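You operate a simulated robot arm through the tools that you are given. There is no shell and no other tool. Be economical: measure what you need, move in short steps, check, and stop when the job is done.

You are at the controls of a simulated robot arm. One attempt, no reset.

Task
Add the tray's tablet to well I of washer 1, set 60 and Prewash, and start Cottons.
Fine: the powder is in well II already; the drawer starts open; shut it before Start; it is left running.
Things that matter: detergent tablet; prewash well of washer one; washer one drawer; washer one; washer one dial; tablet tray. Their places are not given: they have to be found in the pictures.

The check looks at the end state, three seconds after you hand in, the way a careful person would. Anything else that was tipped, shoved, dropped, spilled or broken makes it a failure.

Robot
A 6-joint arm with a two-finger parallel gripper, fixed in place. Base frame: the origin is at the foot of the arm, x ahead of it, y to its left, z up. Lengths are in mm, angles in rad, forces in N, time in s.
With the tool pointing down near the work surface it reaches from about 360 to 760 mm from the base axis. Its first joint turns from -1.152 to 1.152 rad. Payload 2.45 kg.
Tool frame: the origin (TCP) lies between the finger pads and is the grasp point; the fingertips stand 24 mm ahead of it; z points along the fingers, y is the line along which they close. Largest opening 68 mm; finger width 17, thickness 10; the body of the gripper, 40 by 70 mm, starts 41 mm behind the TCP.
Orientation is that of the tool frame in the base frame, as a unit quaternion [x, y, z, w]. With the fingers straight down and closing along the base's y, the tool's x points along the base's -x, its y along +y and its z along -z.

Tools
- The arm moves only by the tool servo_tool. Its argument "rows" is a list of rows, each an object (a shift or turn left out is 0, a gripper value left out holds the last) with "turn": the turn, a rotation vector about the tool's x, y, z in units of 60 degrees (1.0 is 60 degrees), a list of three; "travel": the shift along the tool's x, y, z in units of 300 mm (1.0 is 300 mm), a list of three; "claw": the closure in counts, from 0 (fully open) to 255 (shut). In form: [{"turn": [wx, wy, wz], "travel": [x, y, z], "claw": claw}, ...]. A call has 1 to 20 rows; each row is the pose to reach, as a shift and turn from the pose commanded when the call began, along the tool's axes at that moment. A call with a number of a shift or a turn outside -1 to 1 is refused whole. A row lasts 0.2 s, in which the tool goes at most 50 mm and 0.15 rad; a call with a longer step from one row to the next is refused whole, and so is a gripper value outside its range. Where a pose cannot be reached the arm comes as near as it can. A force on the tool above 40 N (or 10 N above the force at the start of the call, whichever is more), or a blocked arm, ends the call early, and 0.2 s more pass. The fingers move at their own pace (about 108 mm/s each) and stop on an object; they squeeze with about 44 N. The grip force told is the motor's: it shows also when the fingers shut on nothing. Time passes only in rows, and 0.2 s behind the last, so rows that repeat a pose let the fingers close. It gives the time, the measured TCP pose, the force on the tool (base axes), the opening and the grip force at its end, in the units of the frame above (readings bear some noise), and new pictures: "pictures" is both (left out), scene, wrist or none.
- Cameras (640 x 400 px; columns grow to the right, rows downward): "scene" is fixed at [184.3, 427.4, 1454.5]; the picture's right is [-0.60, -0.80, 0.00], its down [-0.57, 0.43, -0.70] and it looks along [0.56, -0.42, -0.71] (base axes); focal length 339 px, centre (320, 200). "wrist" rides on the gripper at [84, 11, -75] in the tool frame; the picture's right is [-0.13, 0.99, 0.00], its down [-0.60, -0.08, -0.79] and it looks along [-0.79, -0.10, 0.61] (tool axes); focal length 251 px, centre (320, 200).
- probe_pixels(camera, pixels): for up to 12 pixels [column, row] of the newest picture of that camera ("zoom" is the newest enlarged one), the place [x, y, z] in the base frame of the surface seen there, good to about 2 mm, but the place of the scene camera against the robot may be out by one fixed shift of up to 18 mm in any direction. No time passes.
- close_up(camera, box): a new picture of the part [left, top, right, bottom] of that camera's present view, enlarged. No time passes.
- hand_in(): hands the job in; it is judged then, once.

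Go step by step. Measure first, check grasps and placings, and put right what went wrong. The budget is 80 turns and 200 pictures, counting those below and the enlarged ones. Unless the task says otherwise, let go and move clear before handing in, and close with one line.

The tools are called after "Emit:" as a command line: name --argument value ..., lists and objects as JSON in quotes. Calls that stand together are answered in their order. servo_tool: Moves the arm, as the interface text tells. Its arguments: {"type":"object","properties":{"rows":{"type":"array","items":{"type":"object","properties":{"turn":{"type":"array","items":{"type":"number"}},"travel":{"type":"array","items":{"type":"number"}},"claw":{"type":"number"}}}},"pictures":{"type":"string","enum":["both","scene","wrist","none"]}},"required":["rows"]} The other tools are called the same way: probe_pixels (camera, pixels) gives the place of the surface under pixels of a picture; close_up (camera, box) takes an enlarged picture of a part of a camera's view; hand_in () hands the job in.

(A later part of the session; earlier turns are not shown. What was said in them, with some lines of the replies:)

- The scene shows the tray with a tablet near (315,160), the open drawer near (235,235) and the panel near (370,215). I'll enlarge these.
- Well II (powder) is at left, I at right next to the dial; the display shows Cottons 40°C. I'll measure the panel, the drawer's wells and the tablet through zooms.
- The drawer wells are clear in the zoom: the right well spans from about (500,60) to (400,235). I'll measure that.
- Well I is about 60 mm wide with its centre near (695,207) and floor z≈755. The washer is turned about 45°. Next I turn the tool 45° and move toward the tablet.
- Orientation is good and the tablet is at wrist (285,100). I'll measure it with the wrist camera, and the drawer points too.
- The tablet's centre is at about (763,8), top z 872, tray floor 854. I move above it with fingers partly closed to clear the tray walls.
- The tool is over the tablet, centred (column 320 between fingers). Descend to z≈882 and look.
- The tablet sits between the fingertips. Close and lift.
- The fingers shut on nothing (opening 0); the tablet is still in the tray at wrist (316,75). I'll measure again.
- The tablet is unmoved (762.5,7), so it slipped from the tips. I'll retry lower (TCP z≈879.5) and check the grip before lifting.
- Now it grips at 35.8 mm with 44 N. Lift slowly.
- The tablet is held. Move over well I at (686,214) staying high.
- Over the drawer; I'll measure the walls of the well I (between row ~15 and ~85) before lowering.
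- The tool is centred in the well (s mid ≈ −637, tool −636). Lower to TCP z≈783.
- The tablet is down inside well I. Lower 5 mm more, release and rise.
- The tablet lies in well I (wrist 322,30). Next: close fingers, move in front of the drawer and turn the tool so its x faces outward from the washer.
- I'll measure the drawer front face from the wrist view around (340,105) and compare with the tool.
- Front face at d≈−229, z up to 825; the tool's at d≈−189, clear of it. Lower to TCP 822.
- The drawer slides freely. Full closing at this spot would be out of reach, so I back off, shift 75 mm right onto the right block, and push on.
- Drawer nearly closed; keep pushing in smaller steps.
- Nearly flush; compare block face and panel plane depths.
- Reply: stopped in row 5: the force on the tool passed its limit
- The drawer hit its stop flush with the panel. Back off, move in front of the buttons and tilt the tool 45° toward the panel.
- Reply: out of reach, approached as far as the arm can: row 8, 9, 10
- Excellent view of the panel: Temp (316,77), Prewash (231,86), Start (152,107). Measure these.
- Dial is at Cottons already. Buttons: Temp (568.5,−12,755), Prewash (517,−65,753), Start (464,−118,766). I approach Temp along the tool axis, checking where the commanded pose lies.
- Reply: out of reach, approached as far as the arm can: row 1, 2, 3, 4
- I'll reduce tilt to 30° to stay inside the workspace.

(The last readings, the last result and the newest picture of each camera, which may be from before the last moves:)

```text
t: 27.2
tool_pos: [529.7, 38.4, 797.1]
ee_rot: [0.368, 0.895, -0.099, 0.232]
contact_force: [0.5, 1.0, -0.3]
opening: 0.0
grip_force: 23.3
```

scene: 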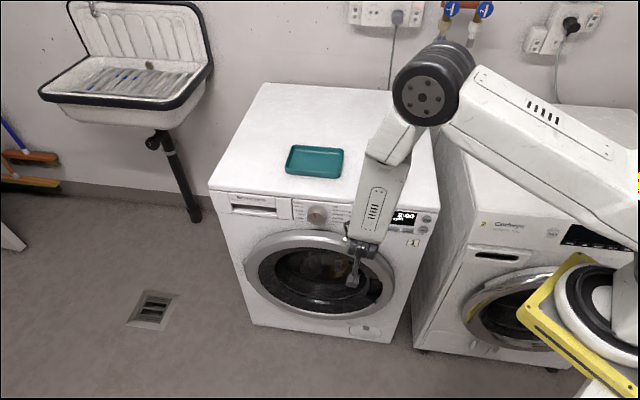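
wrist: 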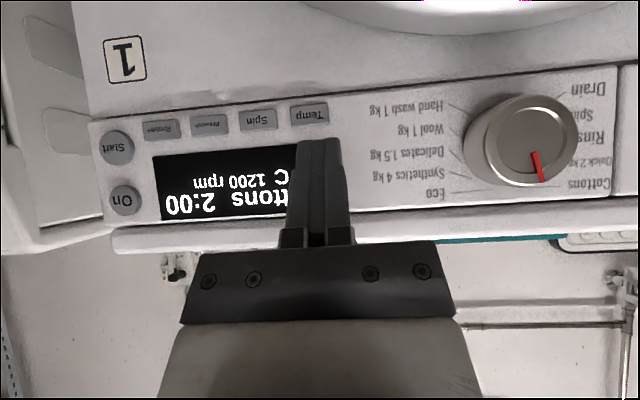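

Now in reach. Move to just in front of Temp.

Emit:
servo_tool --rows '[{"travel": [-0.035, -0.014, 0.07]}, {"travel": [-0.071, -0.028, 0.137]}, {"travel": [-0.071, -0.028, 0.137]}]'

Emit:
close_up --camera "wrist" --box '[200, 80, 440, 230]'

```text
t: 28.0
tool_pos: [551.0, 3.9, 773.5]
ee_rot: [0.367, 0.895, -0.099, 0.234]
contact_force: [0.4, 0.5, -0.8]
opening: 0.0
grip_force: 23.3
```

scene: 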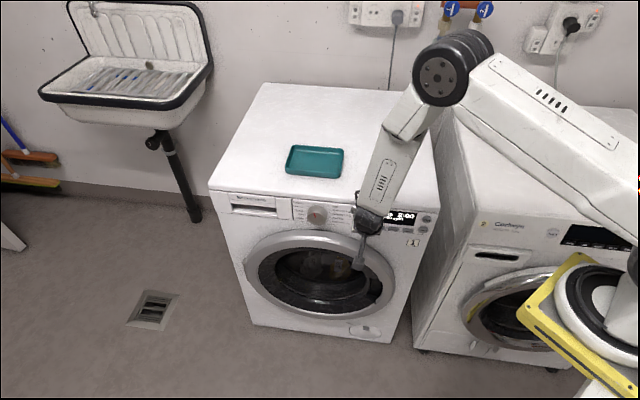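
wrist: 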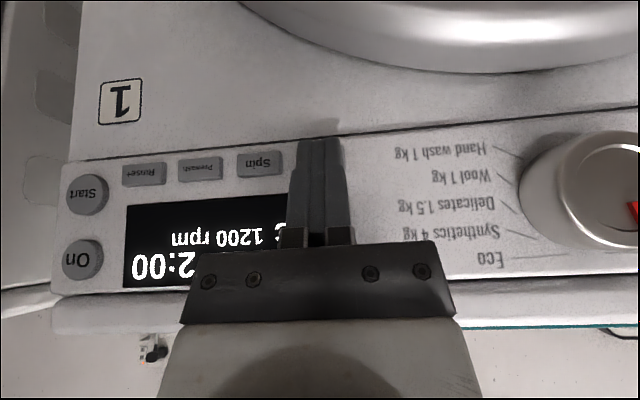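

```text
2.67 times, centred on (320, 155) of wrist
```

zoom: 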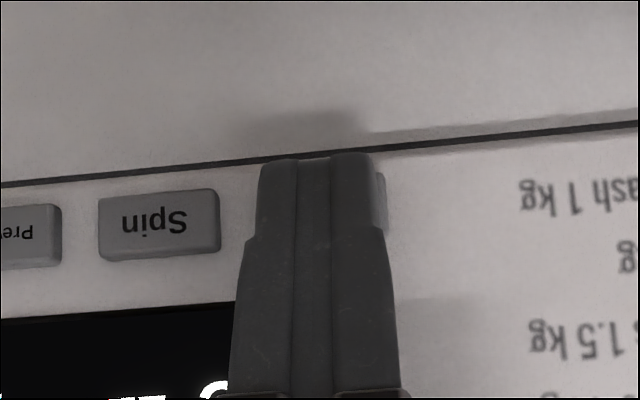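

Finger covers Temp. Press inward ~9 mm and retreat.

Emit:
servo_tool --rows '[{"travel": [-0.0145, 0, 0.008]}, {"travel": [-0.0262, 0, 0.0146]}, {"travel": [-0.0262, 0, 0.0146]}, {"travel": [0.02, 0, -0.011]}, {"travel": [0.06, 0, -0.033]}]'

Emit:
close_up --camera "wrist" --box '[40, 80, 360, 280]'

```text
t: 29.2
tool_pos: [537.3, 19.6, 774.9]
ee_rot: [0.369, 0.894, -0.1, 0.234]
contact_force: [-0.1, -1.1, 0.8]
opening: 0.0
grip_force: 23.6
```

scene: 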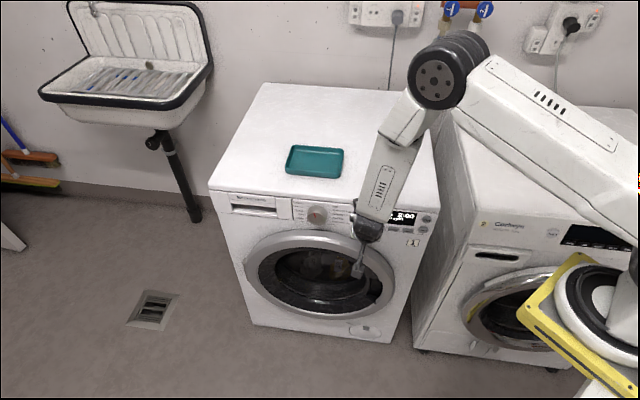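
wrist: 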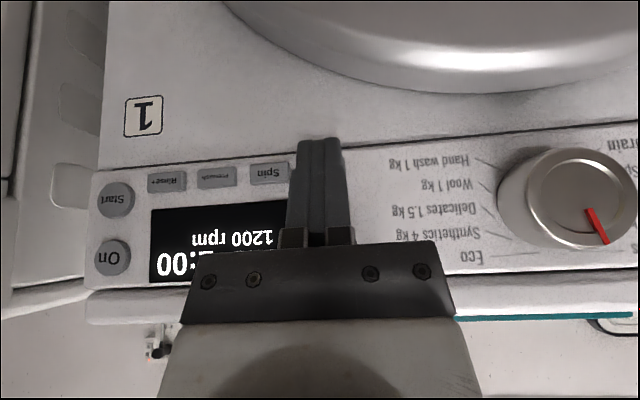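

```text
2.00 times, centred on (200, 180) of wrist
```

zoom: 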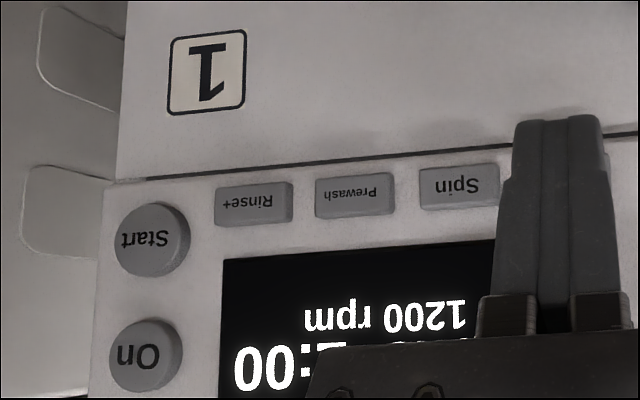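

The temperature text is hidden behind the gripper; I'll shift left to read it.

Emit:
servo_tool --rows '[{"travel": [0.03, 0.12, -0.03]}, {"travel": [0.06, 0.24, -0.06]}, {"travel": [0.06, 0.26, -0.06]}]' --pictures "wrist"

Emit:
close_up --camera "wrist" --box '[40, 80, 360, 280]'

```text
t: 30.0
tool_pos: [575.0, 93.1, 780.1]
ee_rot: [0.368, 0.895, -0.1, 0.233]
contact_force: [-0.3, 0.3, 0.5]
opening: 0.0
grip_force: 23.3
```

wrist: 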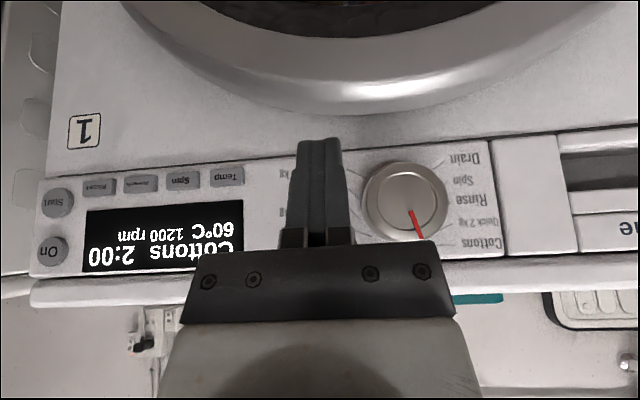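

```text
2.00 times, centred on (200, 180) of wrist
```

zoom: 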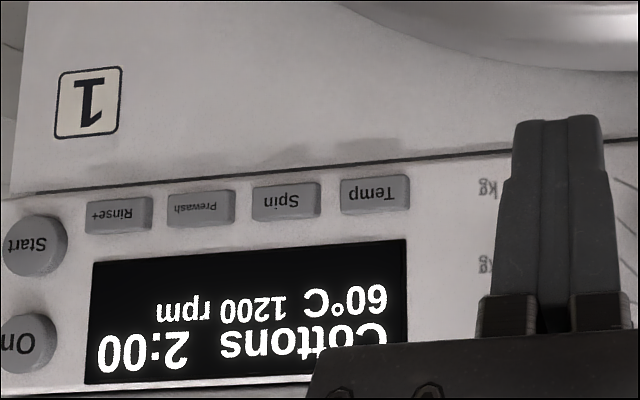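

Display reads 60 °C. Now to Prewash.

Emit:
servo_tool --rows '[{"travel": [0, -0.14, 0]}, {"travel": [0, -0.28, 0]}, {"travel": [0, -0.42, 0]}, {"travel": [0, -0.508, 0]}, {"travel": [-0.06, -0.508, 0.05]}, {"travel": [-0.116, -0.508, 0.103]}, {"travel": [-0.116, -0.508, 0.103]}]' --pictures "wrist"

Emit:
close_up --camera "wrist" --box '[200, 80, 440, 230]'

```text
t: 31.6
tool_pos: [516.7, -44.7, 777.0]
ee_rot: [0.367, 0.895, -0.103, 0.231]
contact_force: [1.1, 6.5, 10.5]
opening: 0.3
grip_force: 23.3
out of reach, approached as far as the arm can: row 3, 4, 5, 6, 7
```

wrist: 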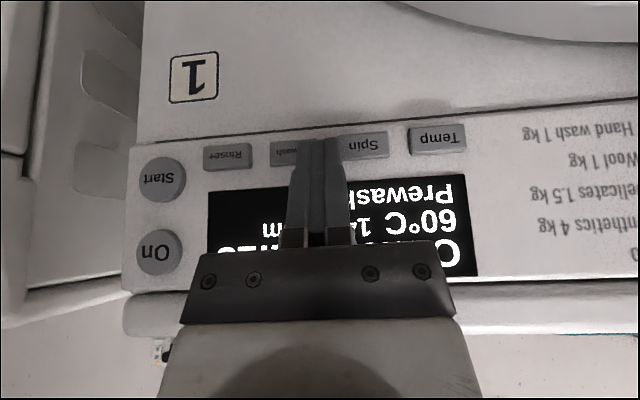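

```text
2.67 times, centred on (320, 155) of wrist
```

zoom: 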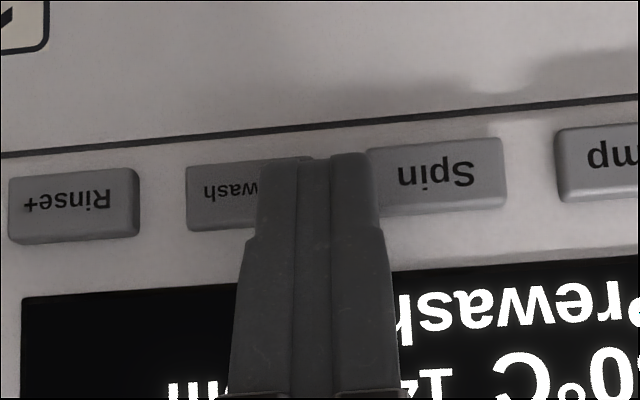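

The arm hit its workspace edge and touched the panel; the display already shows Prewash. Back straight off and read the display (spin could have changed).

Emit:
servo_tool --rows '[{"travel": [0.06, 0, -0.033]}, {"travel": [0.14, 0.05, -0.077]}, {"travel": [0.14, 0.18, -0.077]}, {"travel": [0.14, 0.32, -0.077]}, {"travel": [0.14, 0.42, -0.077]}, {"travel": [0.14, 0.46, -0.077]}]' --pictures "wrist"

Emit:
close_up --camera "wrist" --box '[40, 80, 360, 280]'

```text
t: 33.0
tool_pos: [577.6, 84.7, 772.3]
ee_rot: [0.366, 0.895, -0.1, 0.233]
contact_force: [0.4, 0.0, -0.8]
opening: 0.0
grip_force: 23.4
out of reach, approached as far as the arm can: row 1, 2
```

wrist: 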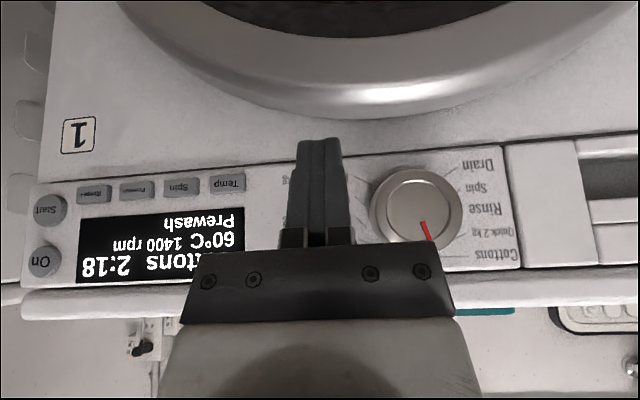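

```text
2.00 times, centred on (200, 180) of wrist
```

zoom: 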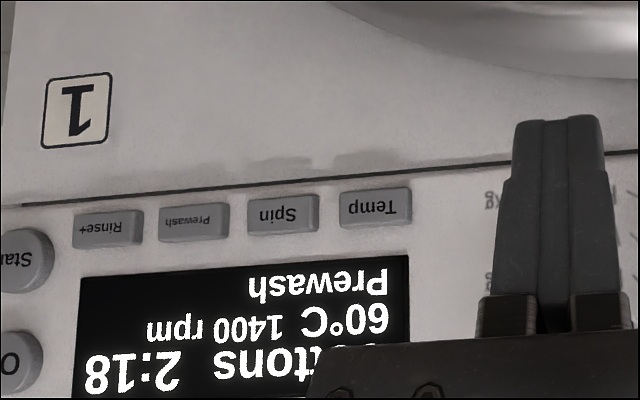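

Spin was bumped as well (1200→1400 rpm), so I'll have to cycle it back to 1200. First reduce tilt to ~17° for better reach.

Emit:
servo_tool --rows '[{"turn": [0, 0.1, 0]}, {"turn": [0, 0.2, 0]}, {"turn": [0, 0.2, 0]}]' --pictures "none"

```text
t: 33.8
tool_pos: [578.2, 84.8, 773.1]
ee_rot: [0.375, 0.915, -0.059, 0.139]
contact_force: [0.7, 0.4, 0.4]
opening: 0.0
grip_force: 23.9
```

Move sideways in front of Spin, still clear of the panel.

Emit:
servo_tool --rows '[{"travel": [0, -0.13, 0]}, {"travel": [0, -0.26, 0]}, {"travel": [0, -0.376, 0]}, {"travel": [0, -0.376, 0]}]' --pictures "wrist"

```text
t: 34.8
tool_pos: [498.1, 5.6, 774.5]
ee_rot: [0.377, 0.914, -0.061, 0.139]
contact_force: [0.4, -0.6, -0.6]
opening: 0.0
grip_force: 23.8
```

wrist: 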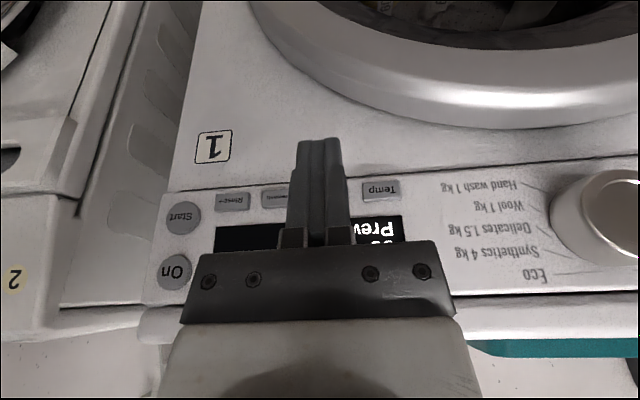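

In reach. Press Spin once, then back off and read.

Emit:
servo_tool --rows '[{"travel": [-0.06, 0, 0.018]}, {"travel": [-0.118, 0, 0.036]}, {"travel": [-0.15, 0, 0.046]}, {"travel": [-0.172, 0, 0.0525]}, {"travel": [-0.172, 0, 0.0525]}, {"travel": [-0.118, 0, 0.036]}, {"travel": [-0.07, 0, 0.0214]}]'

Emit:
close_up --camera "scene" --box '[350, 195, 440, 251]'

Emit:
close_up --camera "wrist" --box '[100, 100, 420, 300]'

```text
t: 35.7
tool_pos: [527.5, -25.9, 773.4]
ee_rot: [0.375, 0.916, -0.059, 0.134]
contact_force: [-13.2, 8.8, 18.0]
opening: 0.0
grip_force: 23.3
stopped in row 4: the force on the tool passed its limit (the readings are from after the stop); the commanded pose is now the measured one
```

scene: 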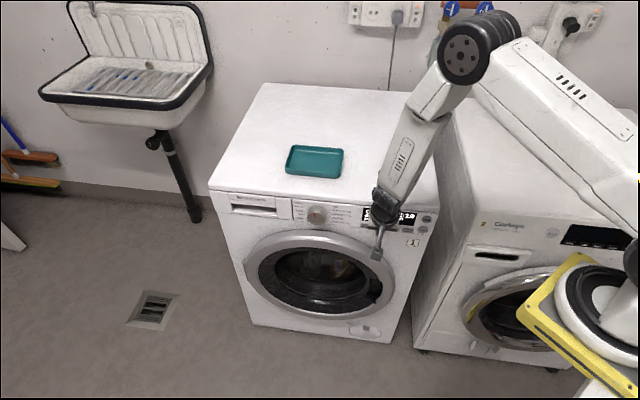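
wrist: 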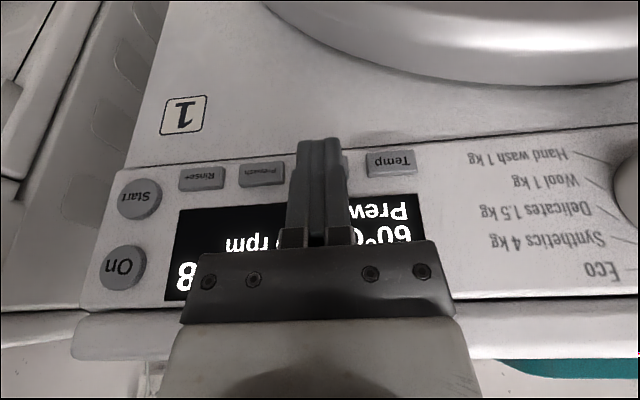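

```text
7.11 times, centred on (395, 223) of scene
```

zoom: 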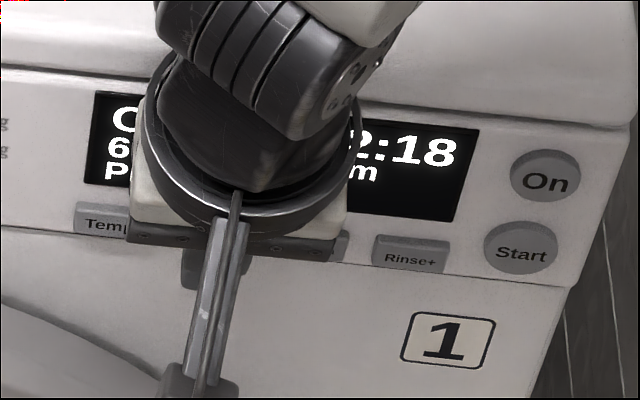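

```text
2.00 times, centred on (260, 200) of wrist
```

zoom: 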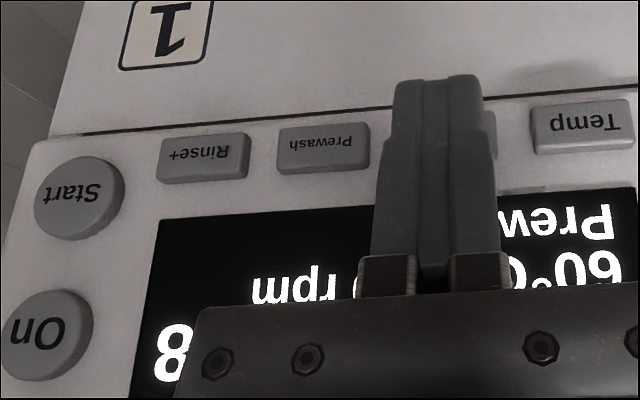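

It pressed firmly at d≈−391. Back off and step left to read the display.

Emit:
servo_tool --rows '[{"travel": [0.05, 0, -0.015]}, {"travel": [0.12, 0, -0.037]}, {"travel": [0.12, 0.15, -0.037]}, {"travel": [0.12, 0.3, -0.037]}, {"travel": [0.12, 0.35, -0.037]}]' --pictures "wrist"

Emit:
close_up --camera "wrist" --box '[40, 80, 360, 280]'

```text
t: 36.9
tool_pos: [574.1, 76.0, 771.5]
ee_rot: [0.375, 0.915, -0.059, 0.134]
contact_force: [-0.2, -0.5, 0.6]
opening: 0.2
grip_force: 23.9
```

wrist: 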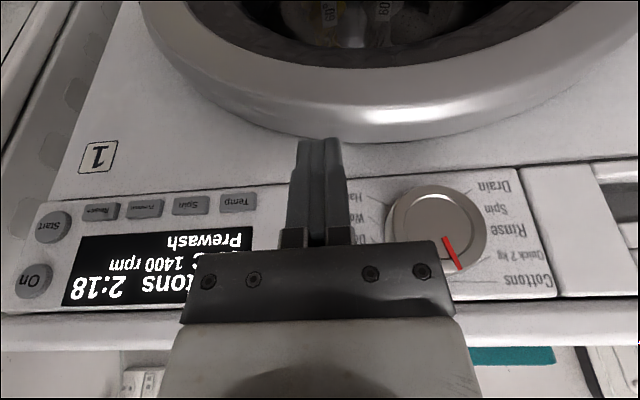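

```text
2.00 times, centred on (200, 180) of wrist
```

zoom: 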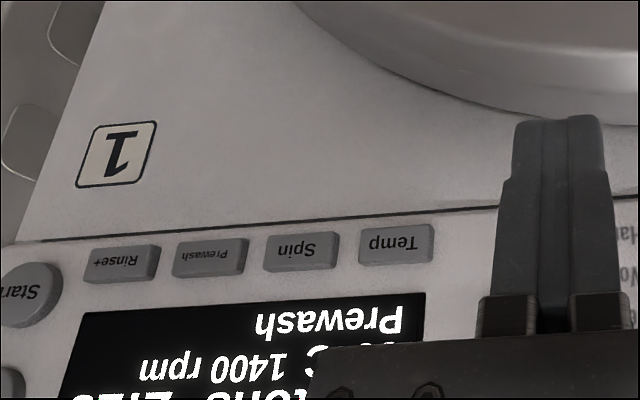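

Spin still reads 1400, with an upward reaction: the gripper's flange hit the lid edge instead of the finger hitting the button. I'll use another lean: turn the tool's lean toward −y (wrist on the +y side) with more tilt.

Emit:
servo_tool --rows '[{"travel": [0.03, 0, -0.01], "turn": [0.03, 0, 0.103]}, {"travel": [0.06, 0, -0.02], "turn": [0.062, 0, 0.205]}, {"travel": [0.1, 0, -0.03], "turn": [0.093, 0, 0.308]}, {"travel": [0.1, 0, -0.03], "turn": [0.124, 0, 0.41]}, {"travel": [0.1, 0, -0.03], "turn": [0.155, 0, 0.513]}, {"travel": [0.1, 0, -0.03], "turn": [0.186, 0, 0.615]}, {"travel": [0.1, 0, -0.03], "turn": [0.2175, 0, 0.718]}]' --pictures "none"

Emit:
servo_tool --rows '[{"turn": [0, -0.12, 0]}, {"turn": [0, -0.24, 0]}, {"turn": [0, -0.36, 0]}, {"turn": [0, -0.4, 0]}, {"turn": [0, -0.4, 0]}]'

```text
t: 38.5
tool_pos: [551.8, 97.0, 772.6]
ee_rot: [0.697, 0.701, -0.108, 0.104]
contact_force: [-0.2, 0.3, 0.7]
opening: 0.0
grip_force: 23.6
```

```text
t: 39.7
tool_pos: [552.4, 97.0, 771.9]
ee_rot: [0.659, 0.665, -0.251, 0.248]
contact_force: [0.7, -0.2, -0.1]
opening: 0.0
grip_force: 23.0
```

scene: 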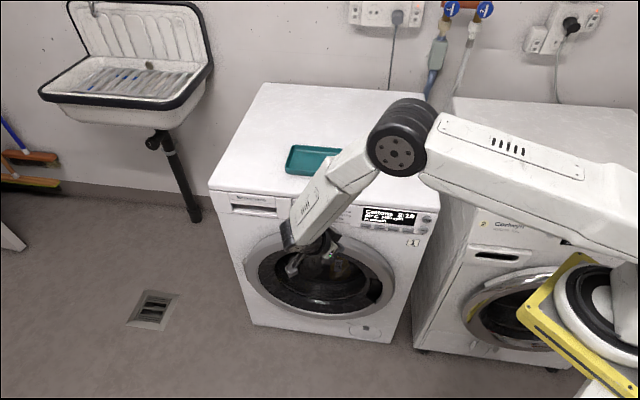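
wrist: 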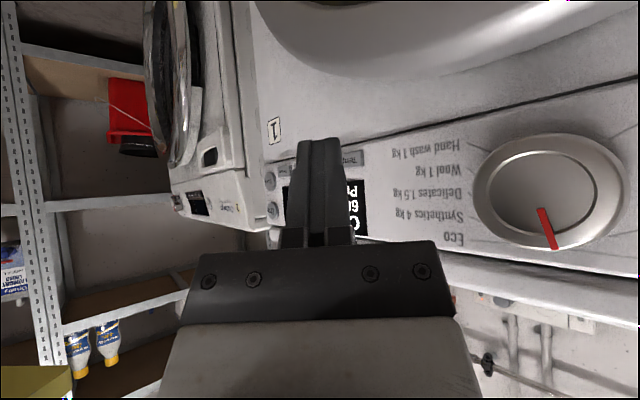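

This lean is reachable and the scene view of the display is now free too. Move in front of Spin.

Emit:
servo_tool --rows '[{"travel": [-0.064, -0.061, 0.063]}, {"travel": [-0.127, -0.122, 0.126]}, {"travel": [-0.191, -0.183, 0.189]}, {"travel": [-0.191, -0.183, 0.189]}]'

Emit:
close_up --camera "scene" --box '[340, 190, 440, 252]'

```text
t: 40.7
tool_pos: [495.8, 19.1, 768.3]
ee_rot: [0.659, 0.665, -0.251, 0.248]
contact_force: [0.2, 0.2, 0.0]
opening: 0.0
grip_force: 23.8
```

scene: 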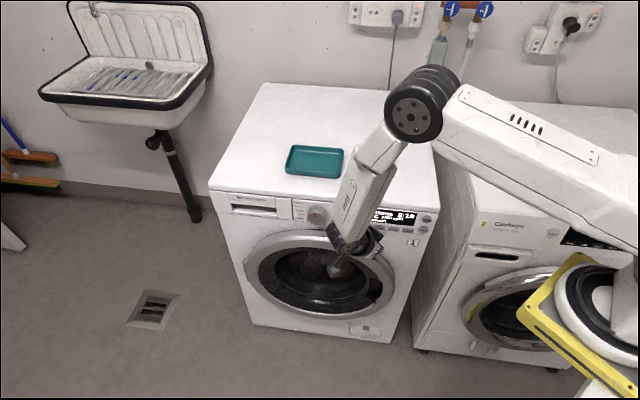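
wrist: 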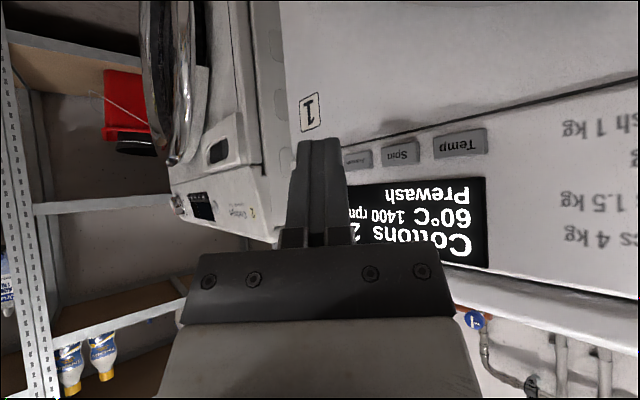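

```text
6.40 times, centred on (390, 221) of scene
```

zoom: 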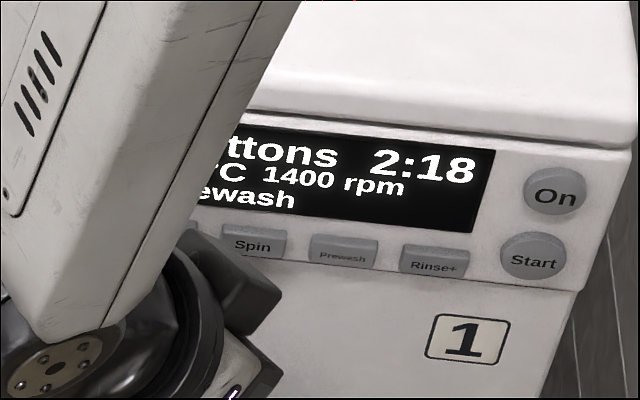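

The display is readable from both cameras. Close in to 10 mm before Spin.

Emit:
servo_tool --rows '[{"travel": [-0.035, 0.048, 0.033]}, {"travel": [-0.07, 0.097, 0.066]}, {"travel": [-0.07, 0.097, 0.066]}]' --pictures "wrist"

Emit:
close_up --camera "wrist" --box '[240, 80, 480, 230]'

Emit:
close_up --camera "scene" --box '[340, 190, 440, 252]'

```text
t: 41.5
tool_pos: [525.2, -12.5, 766.6]
ee_rot: [0.659, 0.665, -0.251, 0.247]
contact_force: [0.6, 0.3, -0.2]
opening: 0.0
grip_force: 23.4
```

wrist: 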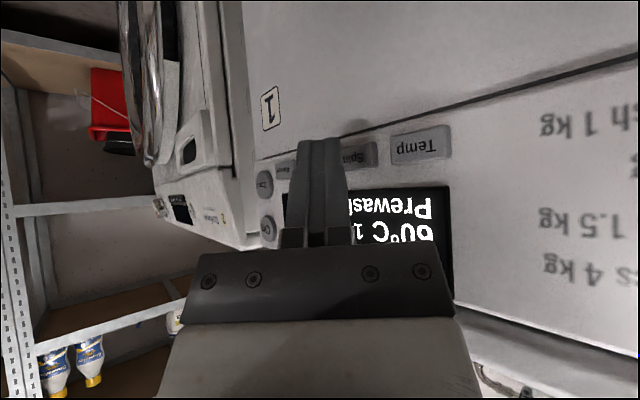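

```text
2.67 times, centred on (360, 155) of wrist
```

zoom: 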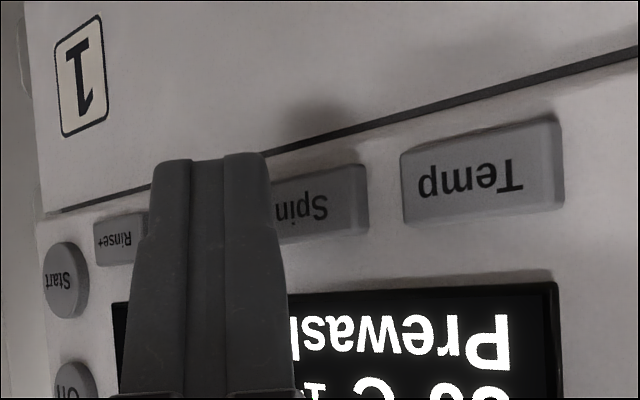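

```text
6.40 times, centred on (390, 221) of scene
```

zoom: 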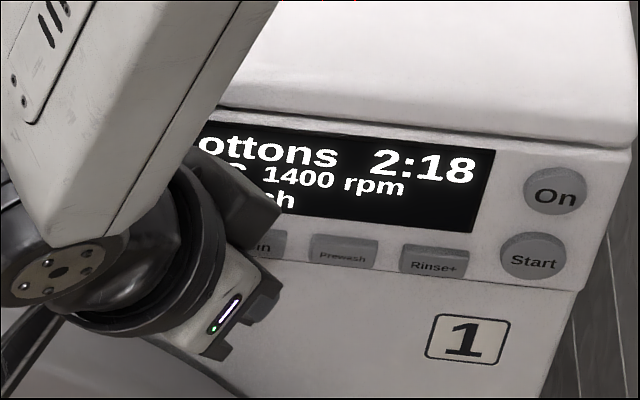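

Positioned; press Spin and back 20 mm.

Emit:
servo_tool --rows '[{"travel": [-0.0105, 0.014, 0.0093]}, {"travel": [-0.0195, 0.026, 0.0172]}, {"travel": [-0.0248, 0.033, 0.0218]}, {"travel": [-0.0248, 0.033, 0.0218]}, {"travel": [0, 0, 0]}, {"travel": [0.018, -0.0236, -0.0156]}]' --pictures "wrist"

Emit:
close_up --camera "scene" --box '[340, 190, 440, 252]'

```text
t: 42.9
tool_pos: [519.7, -5.3, 767.3]
ee_rot: [0.659, 0.665, -0.25, 0.247]
contact_force: [0.1, -0.5, 0.1]
opening: 0.3
grip_force: 24.2
```

wrist: 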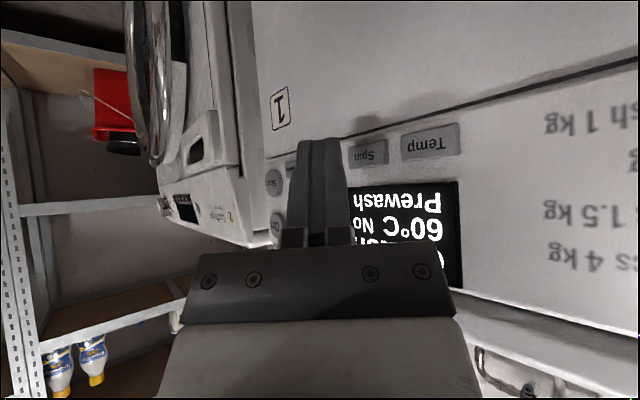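

```text
6.40 times, centred on (390, 221) of scene
```

zoom: 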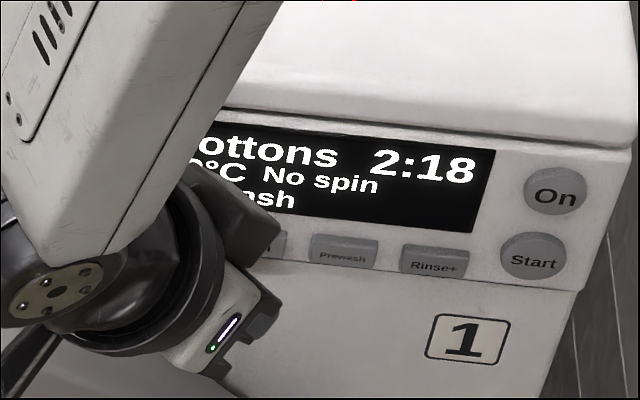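

The press worked: "No spin". Repeat from this stand-off until 1200.

Emit:
servo_tool --rows '[{"travel": [-0.018, 0.0236, 0.0156]}, {"travel": [-0.0375, 0.0496, 0.0328]}, {"travel": [-0.0428, 0.0566, 0.0374]}, {"travel": [-0.0428, 0.0566, 0.0374]}, {"travel": [-0.018, 0.0236, 0.0156]}, {"travel": [0, 0, 0]}]' --pictures "none"

Emit:
close_up --camera "scene" --box '[340, 190, 440, 252]'

Emit:
servo_tool --rows '[{"travel": [-0.018, 0.0236, 0.0156]}, {"travel": [-0.0375, 0.0496, 0.0328]}, {"travel": [-0.0428, 0.0566, 0.0374]}, {"travel": [-0.0428, 0.0566, 0.0374]}, {"travel": [-0.018, 0.0236, 0.0156]}, {"travel": [0, 0, 0]}]' --pictures "none"

Emit:
close_up --camera "scene" --box '[340, 190, 440, 252]'

```text
t: 44.3
tool_pos: [520.6, -3.6, 765.6]
ee_rot: [0.66, 0.664, -0.25, 0.246]
contact_force: [0.3, -0.2, 0.4]
opening: 0.0
grip_force: 23.9
```

```text
6.40 times, centred on (390, 221) of scene
```

zoom: 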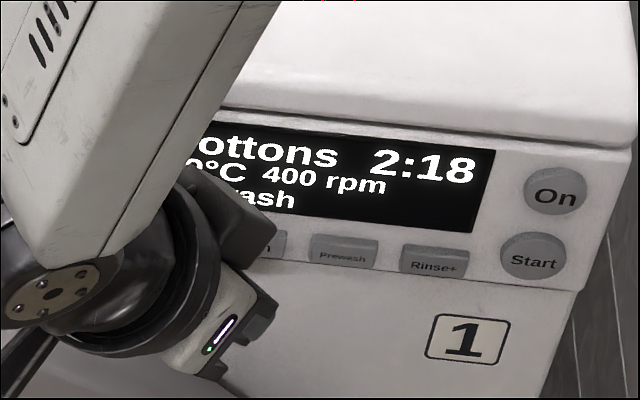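

```text
t: 45.7
tool_pos: [519.7, -4.6, 766.1]
ee_rot: [0.659, 0.665, -0.25, 0.247]
contact_force: [-0.5, 0.8, -0.8]
opening: 0.0
grip_force: 23.9
```

```text
6.40 times, centred on (390, 221) of scene
```

zoom: 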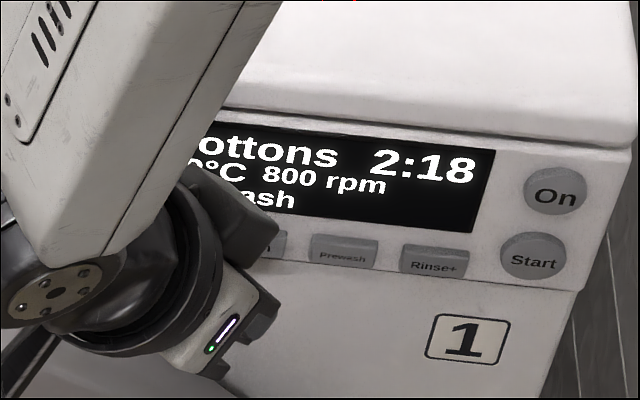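

Now 800 rpm; each press is one step. Press once more.

Emit:
servo_tool --rows '[{"travel": [-0.018, 0.0236, 0.0156]}, {"travel": [-0.0375, 0.0496, 0.0328]}, {"travel": [-0.0428, 0.0566, 0.0374]}, {"travel": [-0.0428, 0.0566, 0.0374]}, {"travel": [-0.018, 0.0236, 0.0156]}, {"travel": [0, 0, 0]}]' --pictures "none"

Emit:
close_up --camera "scene" --box '[340, 190, 440, 252]'

```text
t: 47.1
tool_pos: [520.5, -4.5, 767.3]
ee_rot: [0.658, 0.665, -0.251, 0.248]
contact_force: [0.3, -0.5, 0.8]
opening: 0.0
grip_force: 23.8
```

```text
6.40 times, centred on (390, 221) of scene
```

zoom: 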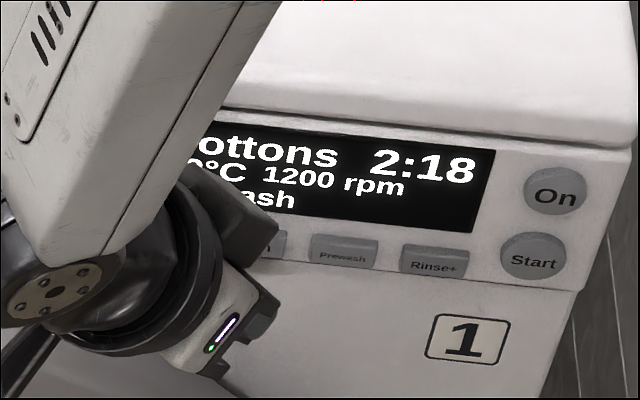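

60 °C, 1200 rpm, Prewash, Cottons. Back off slightly and move toward Start, in stages.

Emit:
servo_tool --rows '[{"travel": [0.037, -0.049, -0.033]}, {"travel": [-0.028, -0.12, 0.0]}, {"travel": [-0.0935, -0.191, 0.033]}, {"travel": [-0.0935, -0.191, 0.033]}]' --pictures "wrist"

Emit:
close_up --camera "wrist" --box '[240, 80, 640, 330]'

```text
t: 48.1
tool_pos: [461.6, -33.3, 779.2]
ee_rot: [0.659, 0.665, -0.25, 0.247]
contact_force: [0.8, -0.4, 0.1]
opening: 0.0
grip_force: 23.6
```

wrist: 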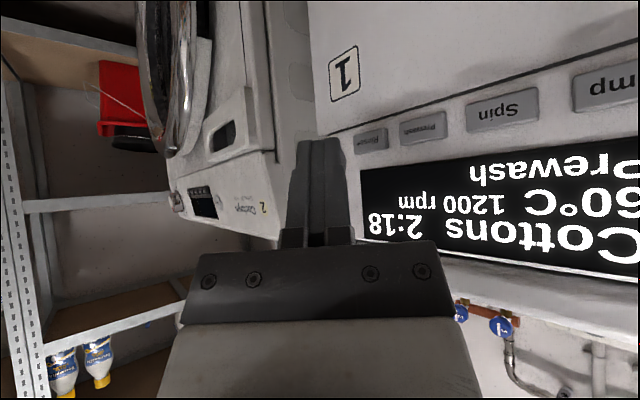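

```text
1.60 times, centred on (440, 205) of wrist
```

zoom: 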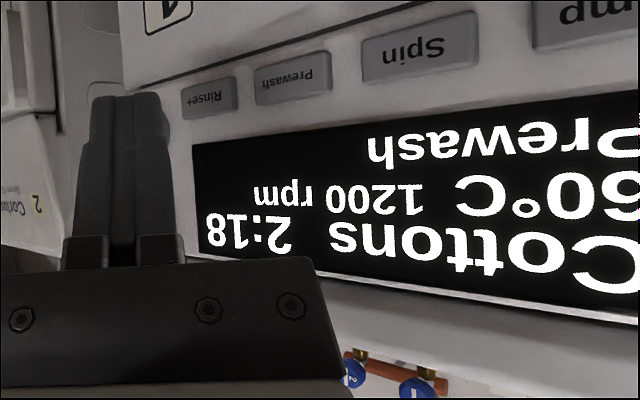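

Settings are right and still in reach. Another 50 mm along the panel to Start.

Emit:
servo_tool --rows '[{"travel": [-0.045, -0.059, 0.039]}, {"travel": [-0.089, -0.118, 0.078]}, {"travel": [-0.089, -0.118, 0.078]}]'

Emit:
close_up --camera "scene" --box '[340, 190, 440, 252]'

```text
t: 48.9
tool_pos: [456.3, -62.5, 787.8]
ee_rot: [0.658, 0.666, -0.255, 0.242]
contact_force: [0.7, -0.1, -0.4]
opening: 0.1
grip_force: 23.1
out of reach, approached as far as the arm can: row 1, 2, 3
```

scene: 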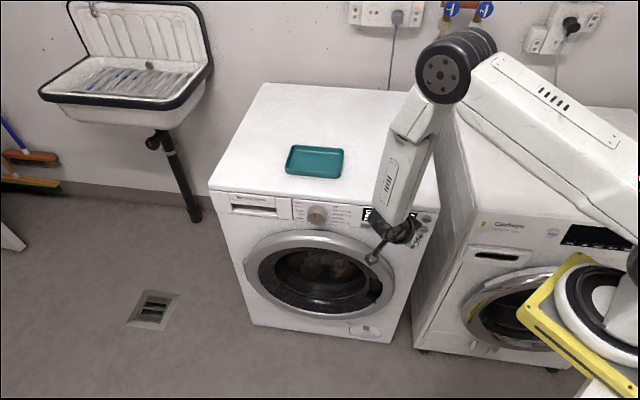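
wrist: 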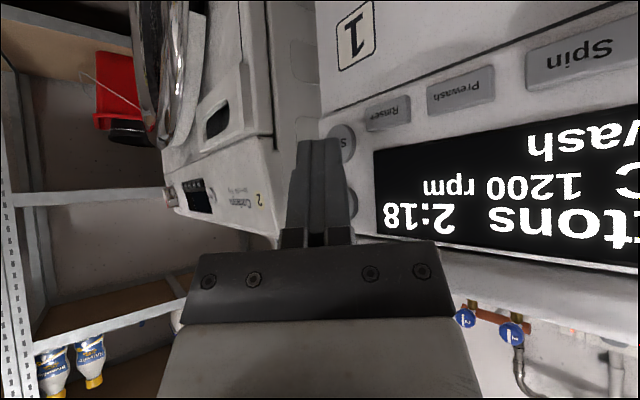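

```text
6.40 times, centred on (390, 221) of scene
```

zoom: 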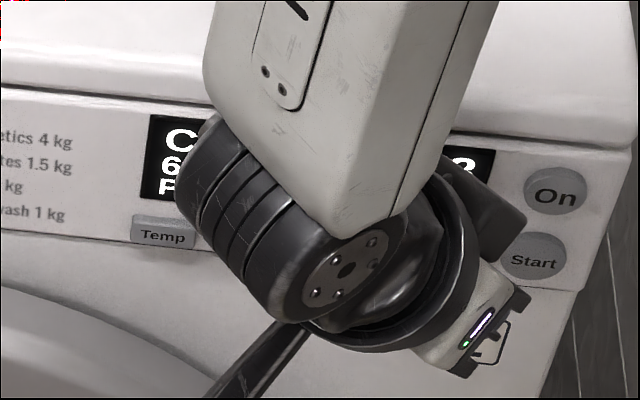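

The arm is at its inner limit; reducing the lean to 33° should raise the wrist and free it.

Emit:
servo_tool --rows '[{"turn": [0, 0.07, 0]}, {"turn": [0, 0.133, 0]}, {"turn": [0, 0.133, 0]}]' --pictures "none"

```text
t: 49.7
tool_pos: [457.0, -64.7, 788.4]
ee_rot: [0.675, 0.681, -0.203, 0.199]
contact_force: [0.4, 0.4, -0.4]
opening: 0.0
grip_force: 23.8
```

Now move to just before Start.

Emit:
servo_tool --rows '[{"travel": [-0.028, -0.02, 0.032]}, {"travel": [-0.0567, -0.0393, 0.0643]}, {"travel": [-0.0567, -0.0393, 0.0643]}]'

Emit:
close_up --camera "wrist" --box '[240, 80, 480, 230]'

Emit:
close_up --camera "scene" --box '[360, 190, 460, 252]'

```text
t: 50.5
tool_pos: [453.7, -88.8, 785.1]
ee_rot: [0.675, 0.681, -0.206, 0.197]
contact_force: [-0.3, -0.3, -0.4]
opening: 0.0
grip_force: 23.7
out of reach, approached as far as the arm can: row 2, 3
```

scene: 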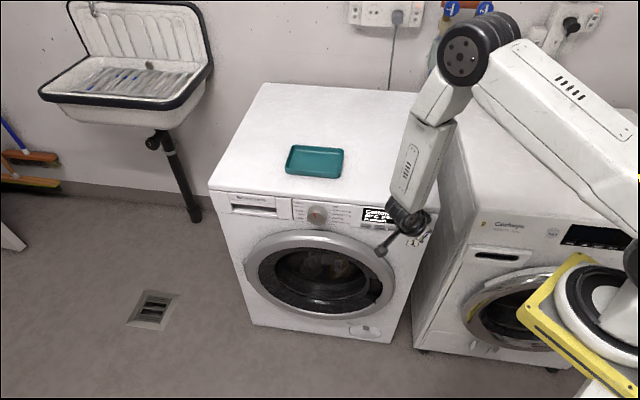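
wrist: 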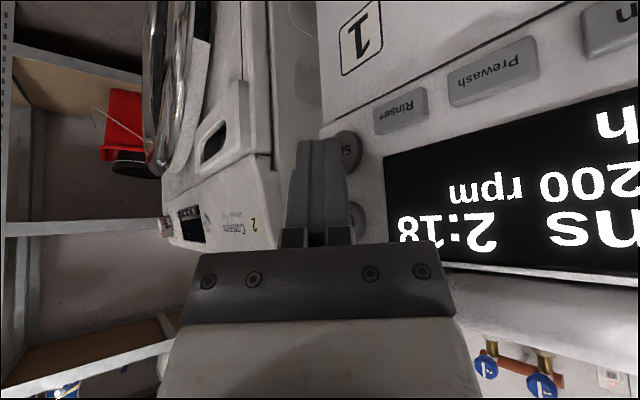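

```text
2.67 times, centred on (360, 155) of wrist
```

zoom: 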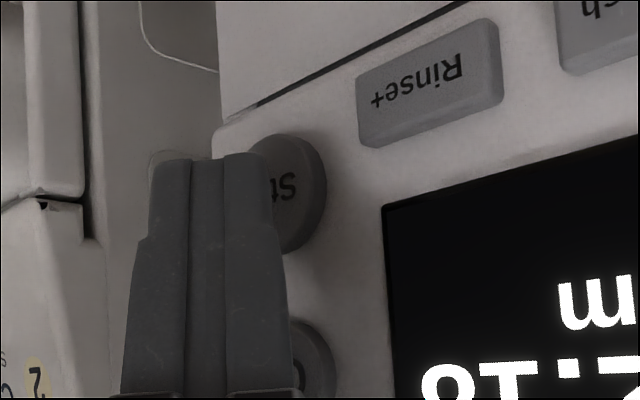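

```text
6.40 times, centred on (410, 221) of scene
```

zoom: 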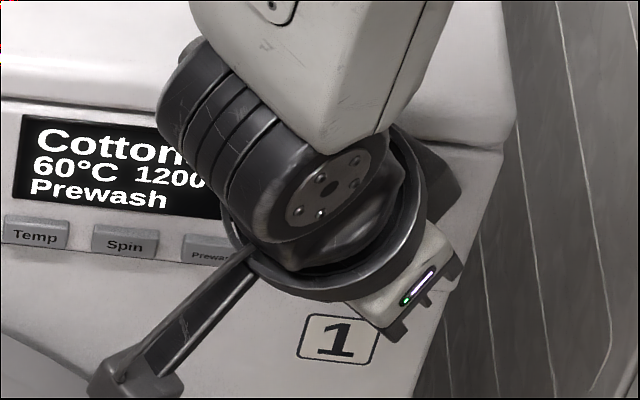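

The leading finger corner is about 6 mm in front of Start (s≈−251, z≈770). Press 12 mm along the panel normal and back.

Emit:
servo_tool --rows '[{"travel": [-0.007, 0.011, 0.009]}, {"travel": [-0.013, 0.02, 0.017]}, {"travel": [-0.018, 0.028, 0.024]}, {"travel": [-0.018, 0.028, 0.024]}, {"travel": [-0.007, 0.011, 0.009]}, {"travel": [0, 0, 0]}]'

Emit:
close_up --camera "scene" --box '[340, 190, 440, 252]'

```text
t: 51.9
tool_pos: [454.8, -88.1, 786.8]
ee_rot: [0.675, 0.68, -0.205, 0.198]
contact_force: [-0.1, 0.8, -0.7]
opening: 0.3
grip_force: 23.3
```

scene: 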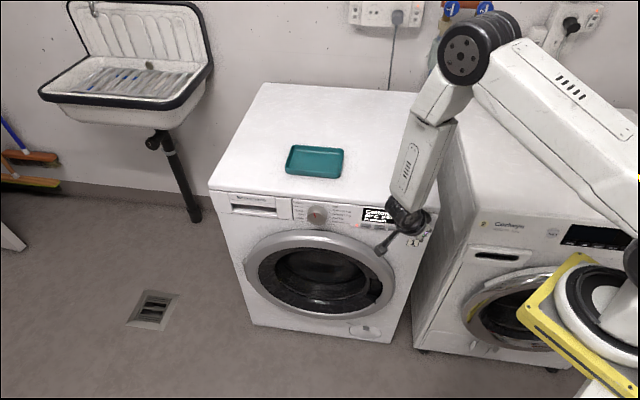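
wrist: 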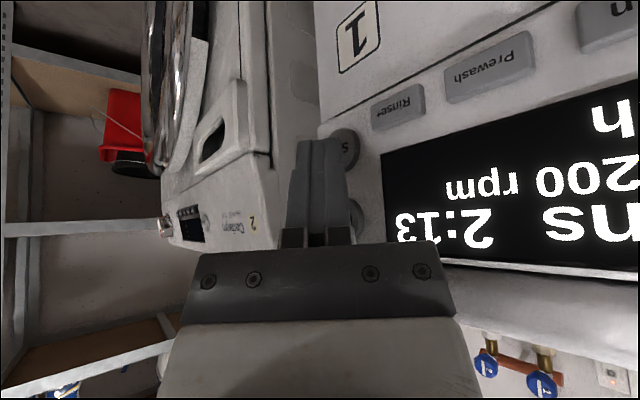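

```text
6.40 times, centred on (390, 221) of scene
```

zoom: 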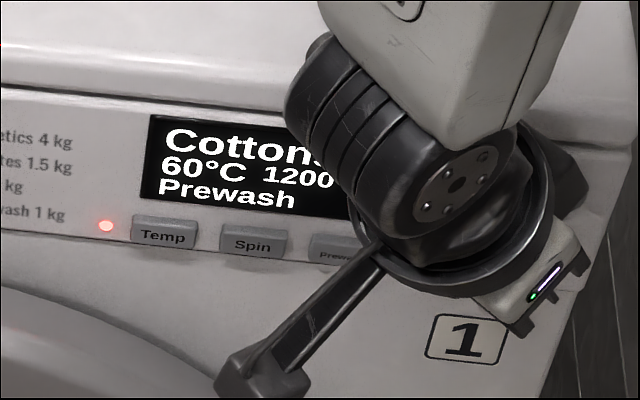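

Cottons is running: the LED is lit, the drum turns and the time reads 2:13. Retreat along +y away from the panel and check.

Emit:
servo_tool --rows '[{"travel": [0.067, 0.007, -0.044]}, {"travel": [0.145, 0.033, -0.114]}, {"travel": [0.196, 0.093, -0.175]}, {"travel": [0.243, 0.15, -0.238]}, {"travel": [0.32, 0.15, -0.29]}]'

Emit:
close_up --camera "scene" --box '[200, 170, 450, 326]'

```text
t: 53.1
tool_pos: [498.0, 40.9, 805.6]
ee_rot: [0.675, 0.68, -0.204, 0.2]
contact_force: [-0.4, 1.1, 0.0]
opening: 0.3
grip_force: 23.9
```

scene: 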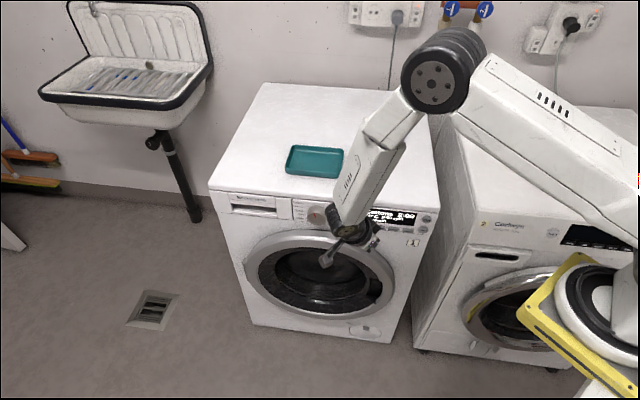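
wrist: 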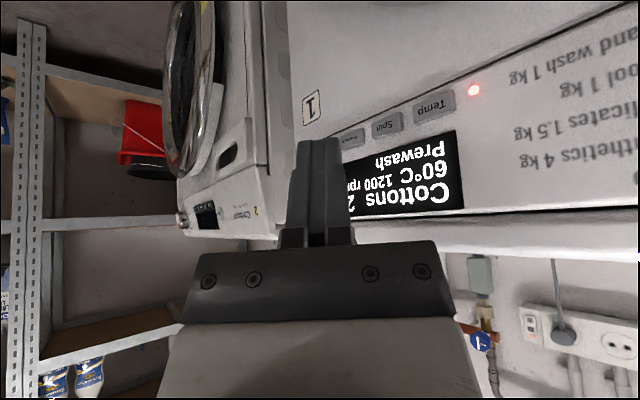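

```text
2.56 times, centred on (325, 248) of scene
```

zoom: 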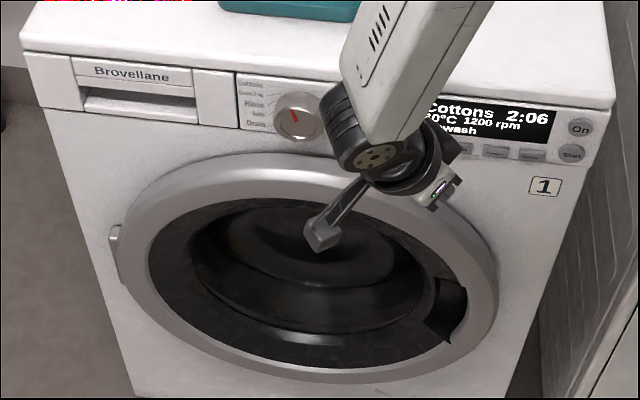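

The drawer is flush, the display shows Cottons, 60 °C, 1200 rpm, Prewash and is counting down (2:06), and the arm is clear. Handing in.

Emit:
hand_in

```text
The job is handed in.
```

Washer 1 is running Cottons at 60 °C with Prewash, the tablet is in well I and the drawer is shut. I bumped Spin to 1400 rpm along the way and set it back to 1200 before pressing Start.
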